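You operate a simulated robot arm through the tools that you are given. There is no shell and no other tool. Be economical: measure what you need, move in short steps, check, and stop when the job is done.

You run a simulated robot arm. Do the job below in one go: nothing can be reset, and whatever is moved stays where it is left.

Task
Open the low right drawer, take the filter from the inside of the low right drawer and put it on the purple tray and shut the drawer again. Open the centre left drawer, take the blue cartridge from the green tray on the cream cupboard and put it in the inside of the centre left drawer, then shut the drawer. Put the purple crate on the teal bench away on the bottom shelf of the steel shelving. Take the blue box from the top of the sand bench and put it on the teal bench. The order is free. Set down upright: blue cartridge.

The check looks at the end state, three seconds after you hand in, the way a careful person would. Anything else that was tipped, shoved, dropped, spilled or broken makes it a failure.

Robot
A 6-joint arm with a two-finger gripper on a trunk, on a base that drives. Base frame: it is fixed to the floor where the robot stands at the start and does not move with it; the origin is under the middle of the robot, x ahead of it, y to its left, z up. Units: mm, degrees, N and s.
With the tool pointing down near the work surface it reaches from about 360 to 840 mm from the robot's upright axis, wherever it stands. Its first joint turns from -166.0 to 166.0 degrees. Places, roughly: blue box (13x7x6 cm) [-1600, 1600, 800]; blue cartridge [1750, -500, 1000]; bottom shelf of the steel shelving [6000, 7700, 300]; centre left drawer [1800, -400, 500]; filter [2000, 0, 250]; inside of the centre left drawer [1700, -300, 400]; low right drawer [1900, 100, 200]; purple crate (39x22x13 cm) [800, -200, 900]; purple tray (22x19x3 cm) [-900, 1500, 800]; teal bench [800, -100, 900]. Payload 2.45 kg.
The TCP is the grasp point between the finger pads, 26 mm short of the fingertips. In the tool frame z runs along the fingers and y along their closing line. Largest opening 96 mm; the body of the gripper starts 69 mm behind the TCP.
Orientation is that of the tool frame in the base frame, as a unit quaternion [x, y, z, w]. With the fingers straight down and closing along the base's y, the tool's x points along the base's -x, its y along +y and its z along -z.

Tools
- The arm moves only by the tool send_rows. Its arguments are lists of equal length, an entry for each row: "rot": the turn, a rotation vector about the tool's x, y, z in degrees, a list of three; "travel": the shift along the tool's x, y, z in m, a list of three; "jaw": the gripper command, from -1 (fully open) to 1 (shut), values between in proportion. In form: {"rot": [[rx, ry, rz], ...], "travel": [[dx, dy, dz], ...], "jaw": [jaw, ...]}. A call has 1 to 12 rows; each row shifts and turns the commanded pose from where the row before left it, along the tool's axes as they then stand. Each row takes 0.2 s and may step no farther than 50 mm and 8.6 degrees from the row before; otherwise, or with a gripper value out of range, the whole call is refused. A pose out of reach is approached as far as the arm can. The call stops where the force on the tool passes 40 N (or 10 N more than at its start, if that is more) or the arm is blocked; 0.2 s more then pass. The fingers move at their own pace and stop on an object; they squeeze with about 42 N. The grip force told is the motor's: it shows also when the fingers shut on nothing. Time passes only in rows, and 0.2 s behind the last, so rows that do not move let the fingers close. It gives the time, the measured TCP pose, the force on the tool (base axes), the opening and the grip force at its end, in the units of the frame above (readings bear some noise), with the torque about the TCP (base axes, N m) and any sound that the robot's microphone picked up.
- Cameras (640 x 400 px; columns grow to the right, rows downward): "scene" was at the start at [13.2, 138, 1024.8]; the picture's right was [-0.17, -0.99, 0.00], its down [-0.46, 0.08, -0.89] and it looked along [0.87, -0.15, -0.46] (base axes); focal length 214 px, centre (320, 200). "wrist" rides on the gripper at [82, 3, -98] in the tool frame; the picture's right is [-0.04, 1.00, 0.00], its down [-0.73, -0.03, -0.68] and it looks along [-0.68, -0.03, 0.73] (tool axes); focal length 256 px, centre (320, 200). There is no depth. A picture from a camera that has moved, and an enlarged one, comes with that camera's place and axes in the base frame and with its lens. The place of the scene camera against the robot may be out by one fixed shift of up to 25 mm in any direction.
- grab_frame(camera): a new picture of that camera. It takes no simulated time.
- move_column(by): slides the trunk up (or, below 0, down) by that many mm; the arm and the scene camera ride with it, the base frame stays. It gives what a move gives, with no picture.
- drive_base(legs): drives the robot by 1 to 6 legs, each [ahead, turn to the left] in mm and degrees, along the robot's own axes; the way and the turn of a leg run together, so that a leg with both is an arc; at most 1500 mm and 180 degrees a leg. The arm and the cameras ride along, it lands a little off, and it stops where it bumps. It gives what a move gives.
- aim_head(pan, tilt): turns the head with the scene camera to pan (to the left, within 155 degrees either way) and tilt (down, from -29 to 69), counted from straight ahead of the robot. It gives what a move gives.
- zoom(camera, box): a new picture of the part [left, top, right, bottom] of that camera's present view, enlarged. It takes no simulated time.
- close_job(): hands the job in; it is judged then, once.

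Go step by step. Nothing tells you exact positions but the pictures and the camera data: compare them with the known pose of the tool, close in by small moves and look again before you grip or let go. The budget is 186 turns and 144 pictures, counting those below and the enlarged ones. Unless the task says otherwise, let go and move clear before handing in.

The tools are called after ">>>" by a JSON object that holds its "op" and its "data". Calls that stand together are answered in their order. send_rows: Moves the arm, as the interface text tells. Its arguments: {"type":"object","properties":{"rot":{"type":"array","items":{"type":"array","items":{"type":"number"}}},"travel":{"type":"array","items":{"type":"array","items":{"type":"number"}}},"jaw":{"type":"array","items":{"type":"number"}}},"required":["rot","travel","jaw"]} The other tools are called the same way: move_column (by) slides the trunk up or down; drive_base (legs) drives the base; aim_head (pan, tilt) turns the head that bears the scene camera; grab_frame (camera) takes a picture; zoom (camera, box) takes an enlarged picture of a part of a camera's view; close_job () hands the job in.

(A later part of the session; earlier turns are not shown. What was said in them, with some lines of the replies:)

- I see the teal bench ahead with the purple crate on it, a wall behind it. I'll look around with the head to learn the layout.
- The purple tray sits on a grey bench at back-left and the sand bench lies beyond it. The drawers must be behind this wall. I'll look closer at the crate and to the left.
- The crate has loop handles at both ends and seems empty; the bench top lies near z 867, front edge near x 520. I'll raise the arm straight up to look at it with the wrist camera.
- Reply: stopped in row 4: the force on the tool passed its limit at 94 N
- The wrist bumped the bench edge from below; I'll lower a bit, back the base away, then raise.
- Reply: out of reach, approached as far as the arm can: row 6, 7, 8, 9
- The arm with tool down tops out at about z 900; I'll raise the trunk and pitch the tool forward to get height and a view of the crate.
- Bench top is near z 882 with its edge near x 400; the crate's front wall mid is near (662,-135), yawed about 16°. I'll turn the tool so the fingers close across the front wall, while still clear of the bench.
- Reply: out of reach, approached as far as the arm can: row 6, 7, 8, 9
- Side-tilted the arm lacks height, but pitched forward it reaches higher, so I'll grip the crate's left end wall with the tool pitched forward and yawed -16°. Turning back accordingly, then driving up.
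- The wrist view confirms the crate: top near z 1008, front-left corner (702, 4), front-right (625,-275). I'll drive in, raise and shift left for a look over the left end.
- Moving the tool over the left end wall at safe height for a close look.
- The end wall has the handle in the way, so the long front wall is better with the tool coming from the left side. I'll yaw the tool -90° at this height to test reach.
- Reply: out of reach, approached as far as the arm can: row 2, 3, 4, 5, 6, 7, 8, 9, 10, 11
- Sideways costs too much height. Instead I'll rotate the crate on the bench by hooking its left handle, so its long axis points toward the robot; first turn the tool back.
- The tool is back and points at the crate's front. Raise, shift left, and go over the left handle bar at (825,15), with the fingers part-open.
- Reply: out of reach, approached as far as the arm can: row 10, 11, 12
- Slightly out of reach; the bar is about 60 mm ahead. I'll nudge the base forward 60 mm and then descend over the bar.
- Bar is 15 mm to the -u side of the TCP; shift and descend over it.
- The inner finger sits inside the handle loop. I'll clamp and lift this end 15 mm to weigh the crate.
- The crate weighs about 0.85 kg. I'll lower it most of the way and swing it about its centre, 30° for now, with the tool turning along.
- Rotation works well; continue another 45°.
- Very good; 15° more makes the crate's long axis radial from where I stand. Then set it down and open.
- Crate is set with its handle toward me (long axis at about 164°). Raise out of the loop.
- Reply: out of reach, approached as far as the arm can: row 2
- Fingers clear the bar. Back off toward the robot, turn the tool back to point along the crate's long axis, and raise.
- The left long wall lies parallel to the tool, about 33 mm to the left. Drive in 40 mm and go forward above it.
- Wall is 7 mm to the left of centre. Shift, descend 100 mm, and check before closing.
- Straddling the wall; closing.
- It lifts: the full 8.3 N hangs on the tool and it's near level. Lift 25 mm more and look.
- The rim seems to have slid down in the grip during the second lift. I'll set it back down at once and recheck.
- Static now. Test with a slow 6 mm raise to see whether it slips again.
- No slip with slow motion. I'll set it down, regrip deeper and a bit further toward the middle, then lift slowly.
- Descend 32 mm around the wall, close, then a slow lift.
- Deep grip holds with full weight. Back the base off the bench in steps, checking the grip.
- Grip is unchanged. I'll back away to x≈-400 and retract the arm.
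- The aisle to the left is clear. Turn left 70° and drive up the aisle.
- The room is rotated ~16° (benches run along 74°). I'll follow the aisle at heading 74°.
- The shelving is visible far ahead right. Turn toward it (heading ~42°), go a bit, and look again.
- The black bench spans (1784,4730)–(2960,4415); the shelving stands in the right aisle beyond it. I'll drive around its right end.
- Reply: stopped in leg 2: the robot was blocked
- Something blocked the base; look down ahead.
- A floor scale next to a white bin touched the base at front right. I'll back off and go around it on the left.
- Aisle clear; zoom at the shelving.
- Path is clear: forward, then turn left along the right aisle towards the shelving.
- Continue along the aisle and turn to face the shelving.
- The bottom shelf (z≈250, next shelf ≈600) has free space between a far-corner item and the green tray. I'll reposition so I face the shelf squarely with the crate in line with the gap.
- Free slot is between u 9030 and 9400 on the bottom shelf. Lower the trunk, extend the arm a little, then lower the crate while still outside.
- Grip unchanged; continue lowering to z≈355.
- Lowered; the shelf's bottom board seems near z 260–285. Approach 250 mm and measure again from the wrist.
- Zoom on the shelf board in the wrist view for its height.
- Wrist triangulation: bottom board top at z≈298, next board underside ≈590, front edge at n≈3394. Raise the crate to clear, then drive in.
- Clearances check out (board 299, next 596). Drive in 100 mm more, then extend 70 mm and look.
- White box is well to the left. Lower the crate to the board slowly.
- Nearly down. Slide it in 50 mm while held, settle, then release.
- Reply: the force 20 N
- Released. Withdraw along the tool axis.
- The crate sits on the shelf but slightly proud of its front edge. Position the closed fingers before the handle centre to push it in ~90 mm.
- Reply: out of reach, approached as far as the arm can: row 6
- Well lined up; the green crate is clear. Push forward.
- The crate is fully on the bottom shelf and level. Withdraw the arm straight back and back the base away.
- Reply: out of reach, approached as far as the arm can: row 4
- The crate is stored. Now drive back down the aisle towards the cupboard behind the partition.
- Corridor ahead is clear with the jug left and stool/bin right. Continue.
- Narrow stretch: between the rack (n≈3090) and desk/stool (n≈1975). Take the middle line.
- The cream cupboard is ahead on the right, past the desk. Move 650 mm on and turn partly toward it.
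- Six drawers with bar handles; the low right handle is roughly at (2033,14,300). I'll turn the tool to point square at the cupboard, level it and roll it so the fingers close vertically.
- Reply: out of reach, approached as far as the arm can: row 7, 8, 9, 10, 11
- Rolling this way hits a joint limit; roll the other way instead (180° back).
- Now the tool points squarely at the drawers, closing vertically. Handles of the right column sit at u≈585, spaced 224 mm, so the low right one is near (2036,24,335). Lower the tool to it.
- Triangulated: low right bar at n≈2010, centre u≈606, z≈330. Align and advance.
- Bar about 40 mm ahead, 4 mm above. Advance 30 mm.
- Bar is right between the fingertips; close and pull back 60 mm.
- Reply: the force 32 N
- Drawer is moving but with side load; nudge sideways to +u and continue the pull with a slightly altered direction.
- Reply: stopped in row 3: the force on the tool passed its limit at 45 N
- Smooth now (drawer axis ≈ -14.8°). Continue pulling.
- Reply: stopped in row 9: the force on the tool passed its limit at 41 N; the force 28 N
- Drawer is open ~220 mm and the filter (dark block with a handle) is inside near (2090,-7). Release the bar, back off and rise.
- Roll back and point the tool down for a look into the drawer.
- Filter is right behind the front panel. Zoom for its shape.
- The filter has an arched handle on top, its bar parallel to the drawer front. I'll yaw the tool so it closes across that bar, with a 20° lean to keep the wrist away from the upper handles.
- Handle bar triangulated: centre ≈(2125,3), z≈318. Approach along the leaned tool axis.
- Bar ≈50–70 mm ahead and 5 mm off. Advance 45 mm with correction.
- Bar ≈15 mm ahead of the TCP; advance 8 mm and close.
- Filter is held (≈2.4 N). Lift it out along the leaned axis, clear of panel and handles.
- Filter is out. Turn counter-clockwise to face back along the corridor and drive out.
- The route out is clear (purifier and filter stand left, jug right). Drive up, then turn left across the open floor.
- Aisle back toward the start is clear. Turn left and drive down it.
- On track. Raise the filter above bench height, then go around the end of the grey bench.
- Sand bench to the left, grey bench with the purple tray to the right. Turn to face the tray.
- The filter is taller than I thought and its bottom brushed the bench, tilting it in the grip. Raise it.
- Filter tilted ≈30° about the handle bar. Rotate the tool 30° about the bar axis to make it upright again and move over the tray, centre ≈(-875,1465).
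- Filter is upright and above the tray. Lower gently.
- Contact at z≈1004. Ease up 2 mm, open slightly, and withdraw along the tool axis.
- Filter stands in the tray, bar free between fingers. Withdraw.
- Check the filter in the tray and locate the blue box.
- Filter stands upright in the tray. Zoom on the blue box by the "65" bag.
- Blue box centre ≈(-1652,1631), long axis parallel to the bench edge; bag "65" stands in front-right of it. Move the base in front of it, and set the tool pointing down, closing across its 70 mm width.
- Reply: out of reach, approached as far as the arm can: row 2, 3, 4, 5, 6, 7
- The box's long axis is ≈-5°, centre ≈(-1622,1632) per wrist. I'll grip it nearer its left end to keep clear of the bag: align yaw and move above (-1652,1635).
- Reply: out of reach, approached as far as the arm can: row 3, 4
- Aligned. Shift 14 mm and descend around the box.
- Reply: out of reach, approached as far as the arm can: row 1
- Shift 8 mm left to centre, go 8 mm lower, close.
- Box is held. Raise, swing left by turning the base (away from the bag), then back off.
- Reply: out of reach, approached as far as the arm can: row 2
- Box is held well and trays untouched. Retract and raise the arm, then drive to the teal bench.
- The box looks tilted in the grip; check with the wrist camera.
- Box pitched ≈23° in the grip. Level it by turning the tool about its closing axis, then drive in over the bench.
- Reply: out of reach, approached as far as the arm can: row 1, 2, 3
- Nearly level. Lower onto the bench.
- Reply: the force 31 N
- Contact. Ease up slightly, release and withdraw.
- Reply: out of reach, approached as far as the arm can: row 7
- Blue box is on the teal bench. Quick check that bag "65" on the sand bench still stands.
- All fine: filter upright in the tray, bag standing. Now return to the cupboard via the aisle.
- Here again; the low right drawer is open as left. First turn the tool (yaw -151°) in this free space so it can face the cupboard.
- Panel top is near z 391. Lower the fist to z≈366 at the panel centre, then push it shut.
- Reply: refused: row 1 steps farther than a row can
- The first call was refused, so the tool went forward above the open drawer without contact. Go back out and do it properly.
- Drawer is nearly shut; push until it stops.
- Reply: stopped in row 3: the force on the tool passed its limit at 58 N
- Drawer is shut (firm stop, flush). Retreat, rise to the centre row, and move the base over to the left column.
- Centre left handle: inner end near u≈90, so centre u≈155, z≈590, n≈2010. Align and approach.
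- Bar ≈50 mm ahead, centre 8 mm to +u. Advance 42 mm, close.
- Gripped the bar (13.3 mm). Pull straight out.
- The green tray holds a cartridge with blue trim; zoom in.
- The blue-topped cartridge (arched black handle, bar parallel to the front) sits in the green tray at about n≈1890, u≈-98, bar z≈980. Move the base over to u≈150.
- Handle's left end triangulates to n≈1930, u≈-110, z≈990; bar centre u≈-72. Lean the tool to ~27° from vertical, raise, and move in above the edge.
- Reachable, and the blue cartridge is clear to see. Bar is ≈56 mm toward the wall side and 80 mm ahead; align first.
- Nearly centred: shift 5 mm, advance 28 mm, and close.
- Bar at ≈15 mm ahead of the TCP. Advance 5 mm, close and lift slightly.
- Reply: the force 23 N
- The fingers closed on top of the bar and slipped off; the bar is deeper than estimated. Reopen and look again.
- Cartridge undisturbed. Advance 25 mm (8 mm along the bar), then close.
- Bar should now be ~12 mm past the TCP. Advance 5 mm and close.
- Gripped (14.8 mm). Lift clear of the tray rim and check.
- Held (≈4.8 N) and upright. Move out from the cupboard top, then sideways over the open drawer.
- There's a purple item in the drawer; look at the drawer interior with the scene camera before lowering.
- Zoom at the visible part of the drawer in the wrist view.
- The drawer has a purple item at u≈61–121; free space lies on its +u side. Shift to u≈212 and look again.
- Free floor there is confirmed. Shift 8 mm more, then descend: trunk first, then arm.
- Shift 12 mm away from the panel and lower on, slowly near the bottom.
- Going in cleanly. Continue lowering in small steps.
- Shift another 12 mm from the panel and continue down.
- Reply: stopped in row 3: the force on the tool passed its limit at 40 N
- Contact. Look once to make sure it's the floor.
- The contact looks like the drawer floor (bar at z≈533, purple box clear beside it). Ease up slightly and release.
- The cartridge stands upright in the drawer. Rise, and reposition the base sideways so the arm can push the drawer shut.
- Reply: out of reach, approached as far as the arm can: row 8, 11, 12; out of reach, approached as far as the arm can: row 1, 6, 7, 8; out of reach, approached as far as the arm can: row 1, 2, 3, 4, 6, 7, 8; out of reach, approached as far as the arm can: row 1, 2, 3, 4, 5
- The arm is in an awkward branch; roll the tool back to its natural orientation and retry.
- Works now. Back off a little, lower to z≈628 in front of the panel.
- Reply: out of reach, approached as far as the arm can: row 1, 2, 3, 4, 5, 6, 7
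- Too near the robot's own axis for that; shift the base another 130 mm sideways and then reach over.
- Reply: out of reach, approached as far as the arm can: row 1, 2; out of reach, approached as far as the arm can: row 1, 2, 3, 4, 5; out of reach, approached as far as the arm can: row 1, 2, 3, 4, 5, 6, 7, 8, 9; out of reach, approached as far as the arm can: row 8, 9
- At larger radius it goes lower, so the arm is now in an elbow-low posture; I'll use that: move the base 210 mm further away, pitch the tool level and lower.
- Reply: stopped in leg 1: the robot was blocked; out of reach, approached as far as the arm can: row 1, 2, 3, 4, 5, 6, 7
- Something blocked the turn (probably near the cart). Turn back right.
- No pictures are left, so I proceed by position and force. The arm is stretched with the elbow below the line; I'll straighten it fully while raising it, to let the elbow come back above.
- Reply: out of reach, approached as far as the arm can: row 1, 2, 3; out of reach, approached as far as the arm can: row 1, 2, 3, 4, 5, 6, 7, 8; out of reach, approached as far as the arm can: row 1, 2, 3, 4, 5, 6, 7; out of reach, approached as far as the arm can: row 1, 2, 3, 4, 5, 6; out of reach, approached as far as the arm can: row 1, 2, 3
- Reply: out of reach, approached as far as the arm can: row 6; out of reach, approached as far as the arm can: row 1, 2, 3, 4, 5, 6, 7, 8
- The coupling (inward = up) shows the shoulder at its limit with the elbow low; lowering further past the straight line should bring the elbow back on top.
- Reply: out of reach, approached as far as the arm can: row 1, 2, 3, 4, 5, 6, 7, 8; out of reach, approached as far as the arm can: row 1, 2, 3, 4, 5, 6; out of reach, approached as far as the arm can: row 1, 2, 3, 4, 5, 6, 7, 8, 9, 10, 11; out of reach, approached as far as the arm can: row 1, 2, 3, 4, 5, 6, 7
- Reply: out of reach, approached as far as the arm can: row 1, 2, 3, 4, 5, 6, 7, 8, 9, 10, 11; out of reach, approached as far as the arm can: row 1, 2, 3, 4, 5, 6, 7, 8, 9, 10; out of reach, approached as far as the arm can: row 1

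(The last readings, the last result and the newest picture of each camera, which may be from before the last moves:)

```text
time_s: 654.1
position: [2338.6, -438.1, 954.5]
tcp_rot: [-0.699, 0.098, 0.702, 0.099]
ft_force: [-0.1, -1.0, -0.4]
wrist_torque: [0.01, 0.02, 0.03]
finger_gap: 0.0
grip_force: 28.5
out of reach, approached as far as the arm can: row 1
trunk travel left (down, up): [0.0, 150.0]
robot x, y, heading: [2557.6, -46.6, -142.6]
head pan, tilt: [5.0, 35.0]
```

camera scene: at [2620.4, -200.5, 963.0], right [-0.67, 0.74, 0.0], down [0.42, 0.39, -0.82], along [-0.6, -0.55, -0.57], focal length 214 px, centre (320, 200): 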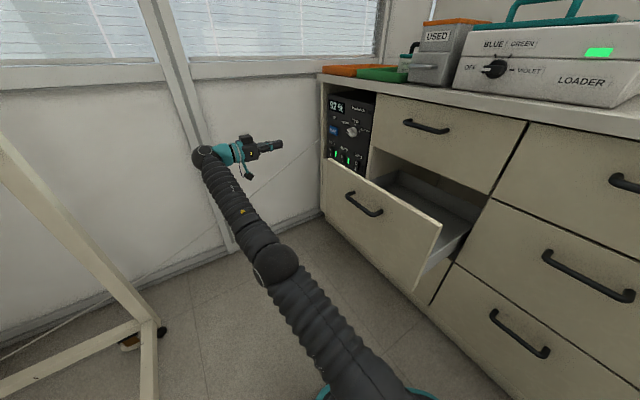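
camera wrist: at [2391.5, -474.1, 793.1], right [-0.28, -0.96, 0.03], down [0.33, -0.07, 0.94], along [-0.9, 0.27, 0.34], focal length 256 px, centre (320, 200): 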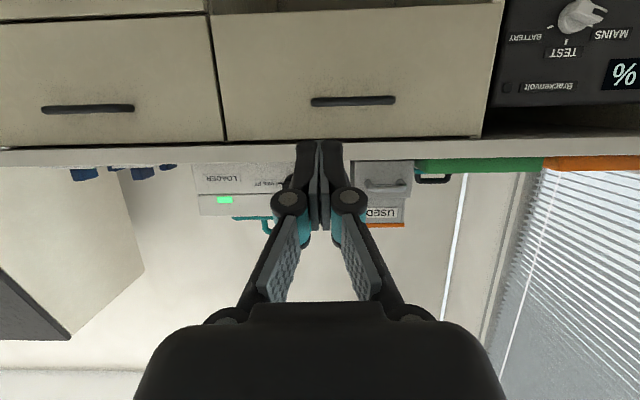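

Free movement again. Take the wrist back over the robot's axis to undo the flip.

>>> {"op": "send_rows", "data": {"rot": [[0, 0, 0], [0, 0, 0], [0, 0, 0], [0, 0, 0], [0, 0, 0], [0, 0, 0], [0, 0, 0], [0, 0, 0], [0, 0, 0], [0, 0, 0], [0, 0, 0]], "travel": [[0, -0.0437, 0.0134], [0, -0.0437, 0.0134], [0, -0.0437, 0.0134], [0, -0.0437, 0.0134], [0, -0.0437, 0.0134], [0, -0.0437, 0.0134], [0, -0.0437, 0.0134], [0, -0.0437, 0.0134], [0, -0.0437, 0.0134], [0, -0.0437, 0.0134], [0, 0, 0]], "jaw": [1, 1, 1, 1, 1, 1, 1, 1, 1, 1, 1]}}

>>> {"op": "send_rows", "data": {"rot": [[0, 0, 0], [0, 0, 0], [0, 0, 0], [0, 0, 0], [0, 0, 0], [0, 0, 0]], "travel": [[0, -0.03, 0.03], [0, -0.03, 0.03], [0, -0.03, 0.03], [0.03, 0, 0], [0.03, 0, 0], [0, 0, 0]], "jaw": [1, 1, 1, 1, 1, 1]}}

```text
time_s: 656.4
position: [2349.1, 25.5, 923.0]
tcp_rot: [0.695, -0.222, -0.655, -0.197]
ft_force: [0.1, -0.4, 0.6]
wrist_torque: [-0.03, -0.01, -0.02]
finger_gap: 0.4
grip_force: 28.5
out of reach, approached as far as the arm can: row 9, 10
trunk travel left (down, up): [0.0, 150.0]
robot x, y, heading: [2554.2, -48.5, -142.5]
head pan, tilt: [5.0, 35.0]
stopped in row 11: the arm was blocked; the commanded pose is now the measured one
```

```text
time_s: 657.8
position: [2351.4, 20.4, 861.8]
tcp_rot: [0.695, -0.22, -0.656, -0.195]
ft_force: [0.4, 0.3, 0.5]
wrist_torque: [-0.02, 0.0, -0.01]
finger_gap: 0.1
grip_force: 28.6
out of reach, approached as far as the arm can: row 1, 2, 3
trunk travel left (down, up): [0.0, 150.0]
robot x, y, heading: [2556.7, -49.7, -142.4]
head pan, tilt: [5.0, 35.0]
```

>>> {"op": "send_rows", "data": {"rot": [[0, 0, 0], [0, 0, 0], [0, 0, 0], [0, 0, 0], [0, 0, 0], [0, 0, 0], [0, 0, 0], [0, 0, 0]], "travel": [[0, -0.003, 0.04], [0, -0.003, 0.04], [0, -0.003, 0.04], [0, -0.003, 0.04], [0.04, 0, 0], [0.04, 0, 0], [0.04, 0, 0], [0, 0, 0]], "jaw": [1, 1, 1, 1, 1, 1, 1, 1]}}

```text
time_s: 659.6
position: [2230.6, 117.5, 730.7]
tcp_rot: [0.698, -0.217, -0.654, -0.195]
ft_force: [0.5, -0.9, 0.0]
wrist_torque: [0.01, 0.0, 0.0]
finger_gap: 0.0
grip_force: 28.5
trunk travel left (down, up): [0.0, 150.0]
robot x, y, heading: [2558.9, -48.1, -142.7]
head pan, tilt: [5.0, 35.0]
```

The arm is back in its normal posture. Correct the yaw and carry it along the front (z 731, above the open drawer) to u≈300.

>>> {"op": "send_rows", "data": {"rot": [[-6, 0, 0], [-6, 0, 0], [-6, 0, 0], [0, 0, 0], [0, 0, 0], [0, 0, 0], [0, 0, 0], [0, 0, 0], [0, 0, 0], [0, 0, 0], [0, 0, 0]], "travel": [[0, 0, 0], [0, 0, 0], [0, 0, 0], [0, 0.045, -0.003], [0, 0.045, -0.003], [0, 0.045, -0.003], [0, 0.045, -0.003], [0, 0.045, -0.003], [0, 0.045, -0.003], [0, 0.045, -0.003], [0, 0, 0]], "jaw": [1, 1, 1, 1, 1, 1, 1, 1, 1, 1, 1]}}

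```text
time_s: 661.1
position: [2241.2, 93.5, 730.5]
tcp_rot: [0.713, -0.212, -0.643, -0.181]
ft_force: [0.1, 0.6, 0.3]
wrist_torque: [-0.04, 0.0, 0.02]
finger_gap: 0.0
grip_force: 28.4
out of reach, approached as far as the arm can: row 5, 6, 7
trunk travel left (down, up): [0.0, 150.0]
robot x, y, heading: [2559.4, -49.0, -142.7]
head pan, tilt: [5.0, 35.0]
stopped in row 7: the arm was blocked; the commanded pose is now the measured one
```

The arm is still mirrored (J1 limit blocks it). I'll repeat the crossing move over the axis, which should toggle it back: first to the start point.

>>> {"op": "send_rows", "data": {"rot": [[0, 0, 0], [0, 0, 0], [0, 0, 0], [0, 0, 0], [0, 0, 0], [0, 0, 0], [0, 0, 0], [-5.5, 0, 0], [-5.5, 0, 0], [-5.5, 0, 0], [0, 0, 0]], "travel": [[-0.035, 0, 0], [-0.035, 0, 0], [-0.035, 0, 0], [-0.035, 0, 0], [0, 0.005, -0.039], [0, 0.005, -0.039], [0, 0.005, -0.039], [0, 0, 0], [0, 0, 0], [0, 0, 0], [0, 0, 0]], "jaw": [1, 1, 1, 1, 1, 1, 1, 1, 1, 1, 1]}}

```text
time_s: 662.7
position: [2293.9, 128.1, 826.6]
tcp_rot: [0.729, -0.325, -0.55, -0.246]
ft_force: [-0.7, 1.2, -0.3]
wrist_torque: [0.01, -0.03, 0.02]
finger_gap: 0.1
grip_force: 28.7
out of reach, approached as far as the arm can: row 1, 7
trunk travel left (down, up): [0.0, 150.0]
robot x, y, heading: [2559.6, -46.2, -142.4]
head pan, tilt: [5.0, 35.0]
stopped in row 7: the arm was blocked; the commanded pose is now the measured one
```

I see: only J1's limit was in the way of the mirrored arm. Turn the base left so the target lies within its range.

>>> {"op": "drive_base", "data": {"legs": [[0, 62]]}}

>>> {"op": "send_rows", "data": {"rot": [[0, 0, 0], [0, 0, 0], [0, 0, 0], [0, 0, 0], [0, 0, 0]], "travel": [[0, 0.03, 0.02], [0, 0.04, 0.02], [0, 0.045, 0], [0, 0.045, 0], [0, 0, 0]], "jaw": [1, 1, 1, 1, 1]}}

```text
time_s: 665.8
position: [2279.9, -200.7, 826.2]
tcp_rot: [0.792, 0.1, -0.597, 0.074]
ft_force: [-0.4, 0.4, 0.0]
wrist_torque: [0.01, -0.01, 0.01]
finger_gap: 0.1
grip_force: 28.4
trunk travel left (down, up): [0.0, 150.0]
robot x, y, heading: [2557.4, -50.3, -80.2]
head pan, tilt: [5.0, 35.0]
```

```text
time_s: 666.3
position: [2252.7, -158.6, 830.2]
tcp_rot: [0.789, -0.007, -0.614, 0.004]
ft_force: [-0.4, -0.1, 0.6]
wrist_torque: [-0.01, 0.01, 0.03]
finger_gap: 0.2
grip_force: 28.9
trunk travel left (down, up): [0.0, 150.0]
robot x, y, heading: [2558.7, -50.5, -80.0]
head pan, tilt: [5.0, 35.0]
stopped in row 2: the arm was blocked; the commanded pose is now the measured one
```

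>>> {"op": "send_rows", "data": {"rot": [[0, 0, 0], [0, 0, 0], [0, 0, 0], [0, 0, 0]], "travel": [[0, 0, 0.03], [0, 0, 0.03], [0, 0, 0.03], [0, 0, 0]], "jaw": [1, 1, 1, 1]}}

>>> {"op": "send_rows", "data": {"rot": [[0, 0, 0], [0, 0, 0], [0, 0, 0], [0, 0, 0]], "travel": [[0, 0.03, 0], [0, 0.03, 0], [0, 0.03, 0], [0, 0, 0]], "jaw": [1, 1, 1, 1]}}

```text
time_s: 667.3
position: [2163.9, -159.4, 807.7]
tcp_rot: [0.79, -0.006, -0.613, 0.004]
ft_force: [-0.6, 0.9, 0.2]
wrist_torque: [0.0, 0.0, 0.0]
finger_gap: 0.0
grip_force: 28.9
trunk travel left (down, up): [0.0, 150.0]
robot x, y, heading: [2562.0, -48.8, -80.2]
head pan, tilt: [5.0, 35.0]
```

```text
time_s: 668.2
position: [2156.3, -159.0, 821.9]
tcp_rot: [0.776, -0.088, -0.623, -0.048]
ft_force: [-0.3, 0.1, 0.5]
wrist_torque: [-0.02, 0.0, 0.02]
finger_gap: 0.0
grip_force: 28.8
trunk travel left (down, up): [0.0, 150.0]
robot x, y, heading: [2558.8, -48.2, -80.0]
head pan, tilt: [5.0, 35.0]
stopped in row 4: the arm was blocked; the commanded pose is now the measured one
```

The elbow of the mirrored arm meets the neck; turning the base further left moves the needed arm angle away from it.

>>> {"op": "send_rows", "data": {"rot": [[0, 0, 0], [0, 0, 0]], "travel": [[-0.01, -0.01, -0.03], [0, 0, 0]], "jaw": [1, 1]}}

>>> {"op": "drive_base", "data": {"legs": [[0, 52]]}}

>>> {"op": "send_rows", "data": {"rot": [[0, 0, 0], [0, 0, 0], [0, 0, 0], [0, 0, 0], [0, 0, 0]], "travel": [[0, 0, 0.035], [0, 0, 0.035], [0, 0, 0.035], [0.04, 0, 0.01], [0, 0, 0]], "jaw": [1, 1, 1, 1, 1]}}

```text
time_s: 668.8
position: [2167.2, -148.2, 821.6]
tcp_rot: [0.787, -0.095, -0.606, -0.07]
ft_force: [-0.4, 0.0, -0.4]
wrist_torque: [0.01, -0.01, -0.03]
finger_gap: 0.0
grip_force: 28.7
trunk travel left (down, up): [0.0, 150.0]
robot x, y, heading: [2559.5, -47.0, -79.6]
head pan, tilt: [5.0, 35.0]
```

```text
time_s: 671.5
position: [2392.7, -414.2, 822.2]
tcp_rot: [0.75, 0.253, -0.577, 0.201]
ft_force: [0.2, 0.4, -0.1]
wrist_torque: [0.0, 0.02, -0.01]
finger_gap: 0.1
grip_force: 28.0
trunk travel left (down, up): [0.0, 150.0]
robot x, y, heading: [2559.0, -47.0, -28.6]
head pan, tilt: [5.0, 35.0]
```

```text
time_s: 672.7
position: [2312.5, -476.8, 755.0]
tcp_rot: [0.749, 0.254, -0.578, 0.202]
ft_force: [0.3, -0.1, -0.5]
wrist_torque: [0.0, -0.01, 0.03]
finger_gap: 0.2
grip_force: 28.4
trunk travel left (down, up): [0.0, 150.0]
robot x, y, heading: [2562.7, -46.1, -29.0]
head pan, tilt: [5.0, 35.0]
```

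Free now, with the TCP in front of the drawer (n≈2354, u≈180). Yaw to face the panel and lower to z≈625.

>>> {"op": "send_rows", "data": {"rot": [[8.03, 0, 2.08], [8.03, 0, 2.08], [8.03, 0, 2.08], [8.03, 0, 2.08], [8.03, 0, 2.08], [8.03, 0, 2.08], [0, 0, 0], [0, 0, 0], [0, 0, 0], [0, 0, 0]], "travel": [[0, 0, 0], [0, 0, 0], [0, 0, 0], [0, 0, 0], [0, 0, 0], [0, 0, 0], [0.042, 0, 0.0108], [0.042, 0, 0.0108], [0.042, 0, 0.0108], [0, 0, 0]], "jaw": [1, 1, 1, 1, 1, 1, 1, 1, 1, 1]}}

```text
time_s: 674.9
position: [2312.8, -477.1, 623.0]
tcp_rot: [0.788, -0.085, -0.607, -0.063]
ft_force: [0.2, -0.6, 0.4]
wrist_torque: [-0.02, -0.02, 0.04]
finger_gap: 0.0
grip_force: 29.0
trunk travel left (down, up): [0.0, 150.0]
robot x, y, heading: [2560.4, -46.0, -28.7]
head pan, tilt: [5.0, 35.0]
```

In place (n≈2354, u≈180, z≈623). Push along the drawer axis.

>>> {"op": "send_rows", "data": {"rot": [[0, 0, 0], [0, 0, 0], [0, 0, 0], [0, 0, 0], [0, 0, 0], [0, 0, 0], [0, 0, 0], [0, 0, 0], [0, 0, 0], [0, 0, 0], [0, 0, 0], [0, 0, 0]], "travel": [[-0.0075, -0.002, 0.029], [-0.0075, -0.002, 0.029], [-0.0075, -0.002, 0.029], [-0.005, -0.0014, 0.0194], [-0.005, -0.0014, 0.0194], [-0.005, -0.0014, 0.0194], [-0.005, -0.0014, 0.0194], [-0.005, -0.0014, 0.0194], [-0.005, -0.0014, 0.0194], [-0.005, -0.0014, 0.0194], [-0.005, -0.0014, 0.0194], [0, 0, 0]], "jaw": [1, 1, 1, 1, 1, 1, 1, 1, 1, 1, 1, 1]}}

>>> {"op": "send_rows", "data": {"rot": [[0, 0, 0], [0, 0, 0], [0, 0, 0], [0, 0, 0], [0, 0, 0], [0, 0, 0], [0, 0, 0]], "travel": [[-0.005, -0.0014, 0.0194], [-0.005, -0.0014, 0.0194], [-0.0025, -0.0007, 0.0097], [-0.0025, -0.0007, 0.0097], [-0.0025, -0.0007, 0.0097], [-0.0025, -0.0007, 0.0097], [0, 0, 0]], "jaw": [1, 1, 1, 1, 1, 1, 1]}}

```text
time_s: 677.5
position: [2070.6, -409.4, 622.0]
tcp_rot: [0.789, -0.086, -0.605, -0.063]
ft_force: [-0.2, 0.3, 0.3]
wrist_torque: [0.03, 0.02, -0.01]
finger_gap: 0.0
grip_force: 28.4
trunk travel left (down, up): [0.0, 150.0]
robot x, y, heading: [2558.3, -50.0, -28.7]
head pan, tilt: [5.0, 35.0]
```

```text
time_s: 679.1
position: [1994.4, -385.4, 623.6]
tcp_rot: [0.788, -0.086, -0.607, -0.063]
ft_force: [-0.1, 0.4, 0.1]
wrist_torque: [-0.03, 0.01, -0.01]
finger_gap: 0.2
grip_force: 28.3
trunk travel left (down, up): [0.0, 150.0]
robot x, y, heading: [2555.8, -44.9, -28.9]
head pan, tilt: [5.0, 35.0]
```

>>> {"op": "send_rows", "data": {"rot": [[0, 0, 0], [0, 0, 0], [0, 0, 0], [0, 0, 0], [0, 0, 0], [0, 0, 0], [0, 0, 0]], "travel": [[-0.002, -0.0005, 0.0078], [-0.002, -0.0005, 0.0078], [-0.002, -0.0005, 0.0078], [-0.002, -0.0005, 0.0078], [-0.002, -0.0005, 0.0078], [-0.002, -0.0005, 0.0078], [0, 0, 0]], "jaw": [1, 1, 1, 1, 1, 1, 1]}}

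```text
time_s: 680.0
position: [1973.8, -381.3, 621.4]
tcp_rot: [0.789, -0.084, -0.606, -0.061]
ft_force: [11.4, 1.9, 2.9]
wrist_torque: [0.04, 0.15, -0.19]
finger_gap: 0.0
grip_force: 28.3
trunk travel left (down, up): [0.0, 150.0]
robot x, y, heading: [2559.1, -48.0, -28.6]
head pan, tilt: [5.0, 35.0]
stopped in row 4: the force on the tool passed its limit at 56 N (the readings are from after the stop); the commanded pose is now the measured one
```

It stopped firmly at the position matching a shut drawer (same offset as the other). One more gentle push to confirm, then withdraw.

>>> {"op": "send_rows", "data": {"rot": [[0, 0, 0], [0, 0, 0], [0, 0, 0], [0, 0, 0]], "travel": [[-0.0008, -0.0002, 0.003], [-0.0008, -0.0002, 0.003], [-0.0008, -0.0002, 0.003], [0, 0, 0]], "jaw": [1, 1, 1, 1]}}

>>> {"op": "send_rows", "data": {"rot": [[0, 0, 0], [0, 0, 0], [0, 0, 0], [0, 0, 0], [0, 0, 0], [0, 0, 0]], "travel": [[0.006, 0.0015, -0.024], [0.0112, 0.003, -0.0436], [0.0112, 0.003, -0.0436], [0.0112, 0.003, -0.0436], [0.0112, 0.003, -0.0436], [0, 0, 0]], "jaw": [1, 1, 1, 1, 1, 1]}}

```text
time_s: 680.4
position: [1973.3, -381.5, 622.3]
tcp_rot: [0.79, -0.085, -0.604, -0.062]
ft_force: [15.0, 2.8, 5.1]
wrist_torque: [0.05, 0.18, -0.28]
finger_gap: 0.0
grip_force: 28.1
trunk travel left (down, up): [0.0, 150.0]
robot x, y, heading: [2557.0, -50.0, -28.9]
head pan, tilt: [5.0, 35.0]
stopped in row 2: the force on the tool passed its limit at 47 N (the readings are from after the stop); the commanded pose is now the measured one
```

```text
time_s: 681.8
position: [2170.1, -437.4, 619.7]
tcp_rot: [0.791, -0.084, -0.603, -0.062]
ft_force: [0.3, 0.2, -0.1]
wrist_torque: [0.03, 0.02, 0.05]
finger_gap: 0.1
grip_force: 28.6
trunk travel left (down, up): [0.0, 150.0]
robot x, y, heading: [2558.3, -45.6, -28.7]
head pan, tilt: [5.0, 35.0]
```

The drawer held firm at a hard stop, and the arm is clear of it. All four parts are done, so I'm handing in.

>>> {"op": "close_job", "data": {}}

```text
The job is handed in.
```

I did all four parts and handed the job in; I couldn't see the end state of the centre left drawer because I had run out of pictures.

- **Filter:** it stands upright on the purple tray, seen in a later picture. The low right drawer is pushed shut and looked flush.
- **Blue cartridge:** it stood upright inside the centre left drawer when I let go. I pushed that drawer shut by position and force alone. It hit a firm stop twice, where a closed drawer should be.
- **Purple crate:** it is on the bottom shelf of the steel shelving, level and fully inside the front edge.
- **Blue box:** it is on the teal bench, seen there after I backed away.

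**Possible disturbances**
- The base bumped a small stand on the floor beside the white air purifier. It still stood there in a later picture.
- The robot was blocked once while turning near the white trolley beside the cupboard. I could not tell what it touched or whether anything moved.
- The filter's bottom brushed the empty corner of the grey bench before I raised it.
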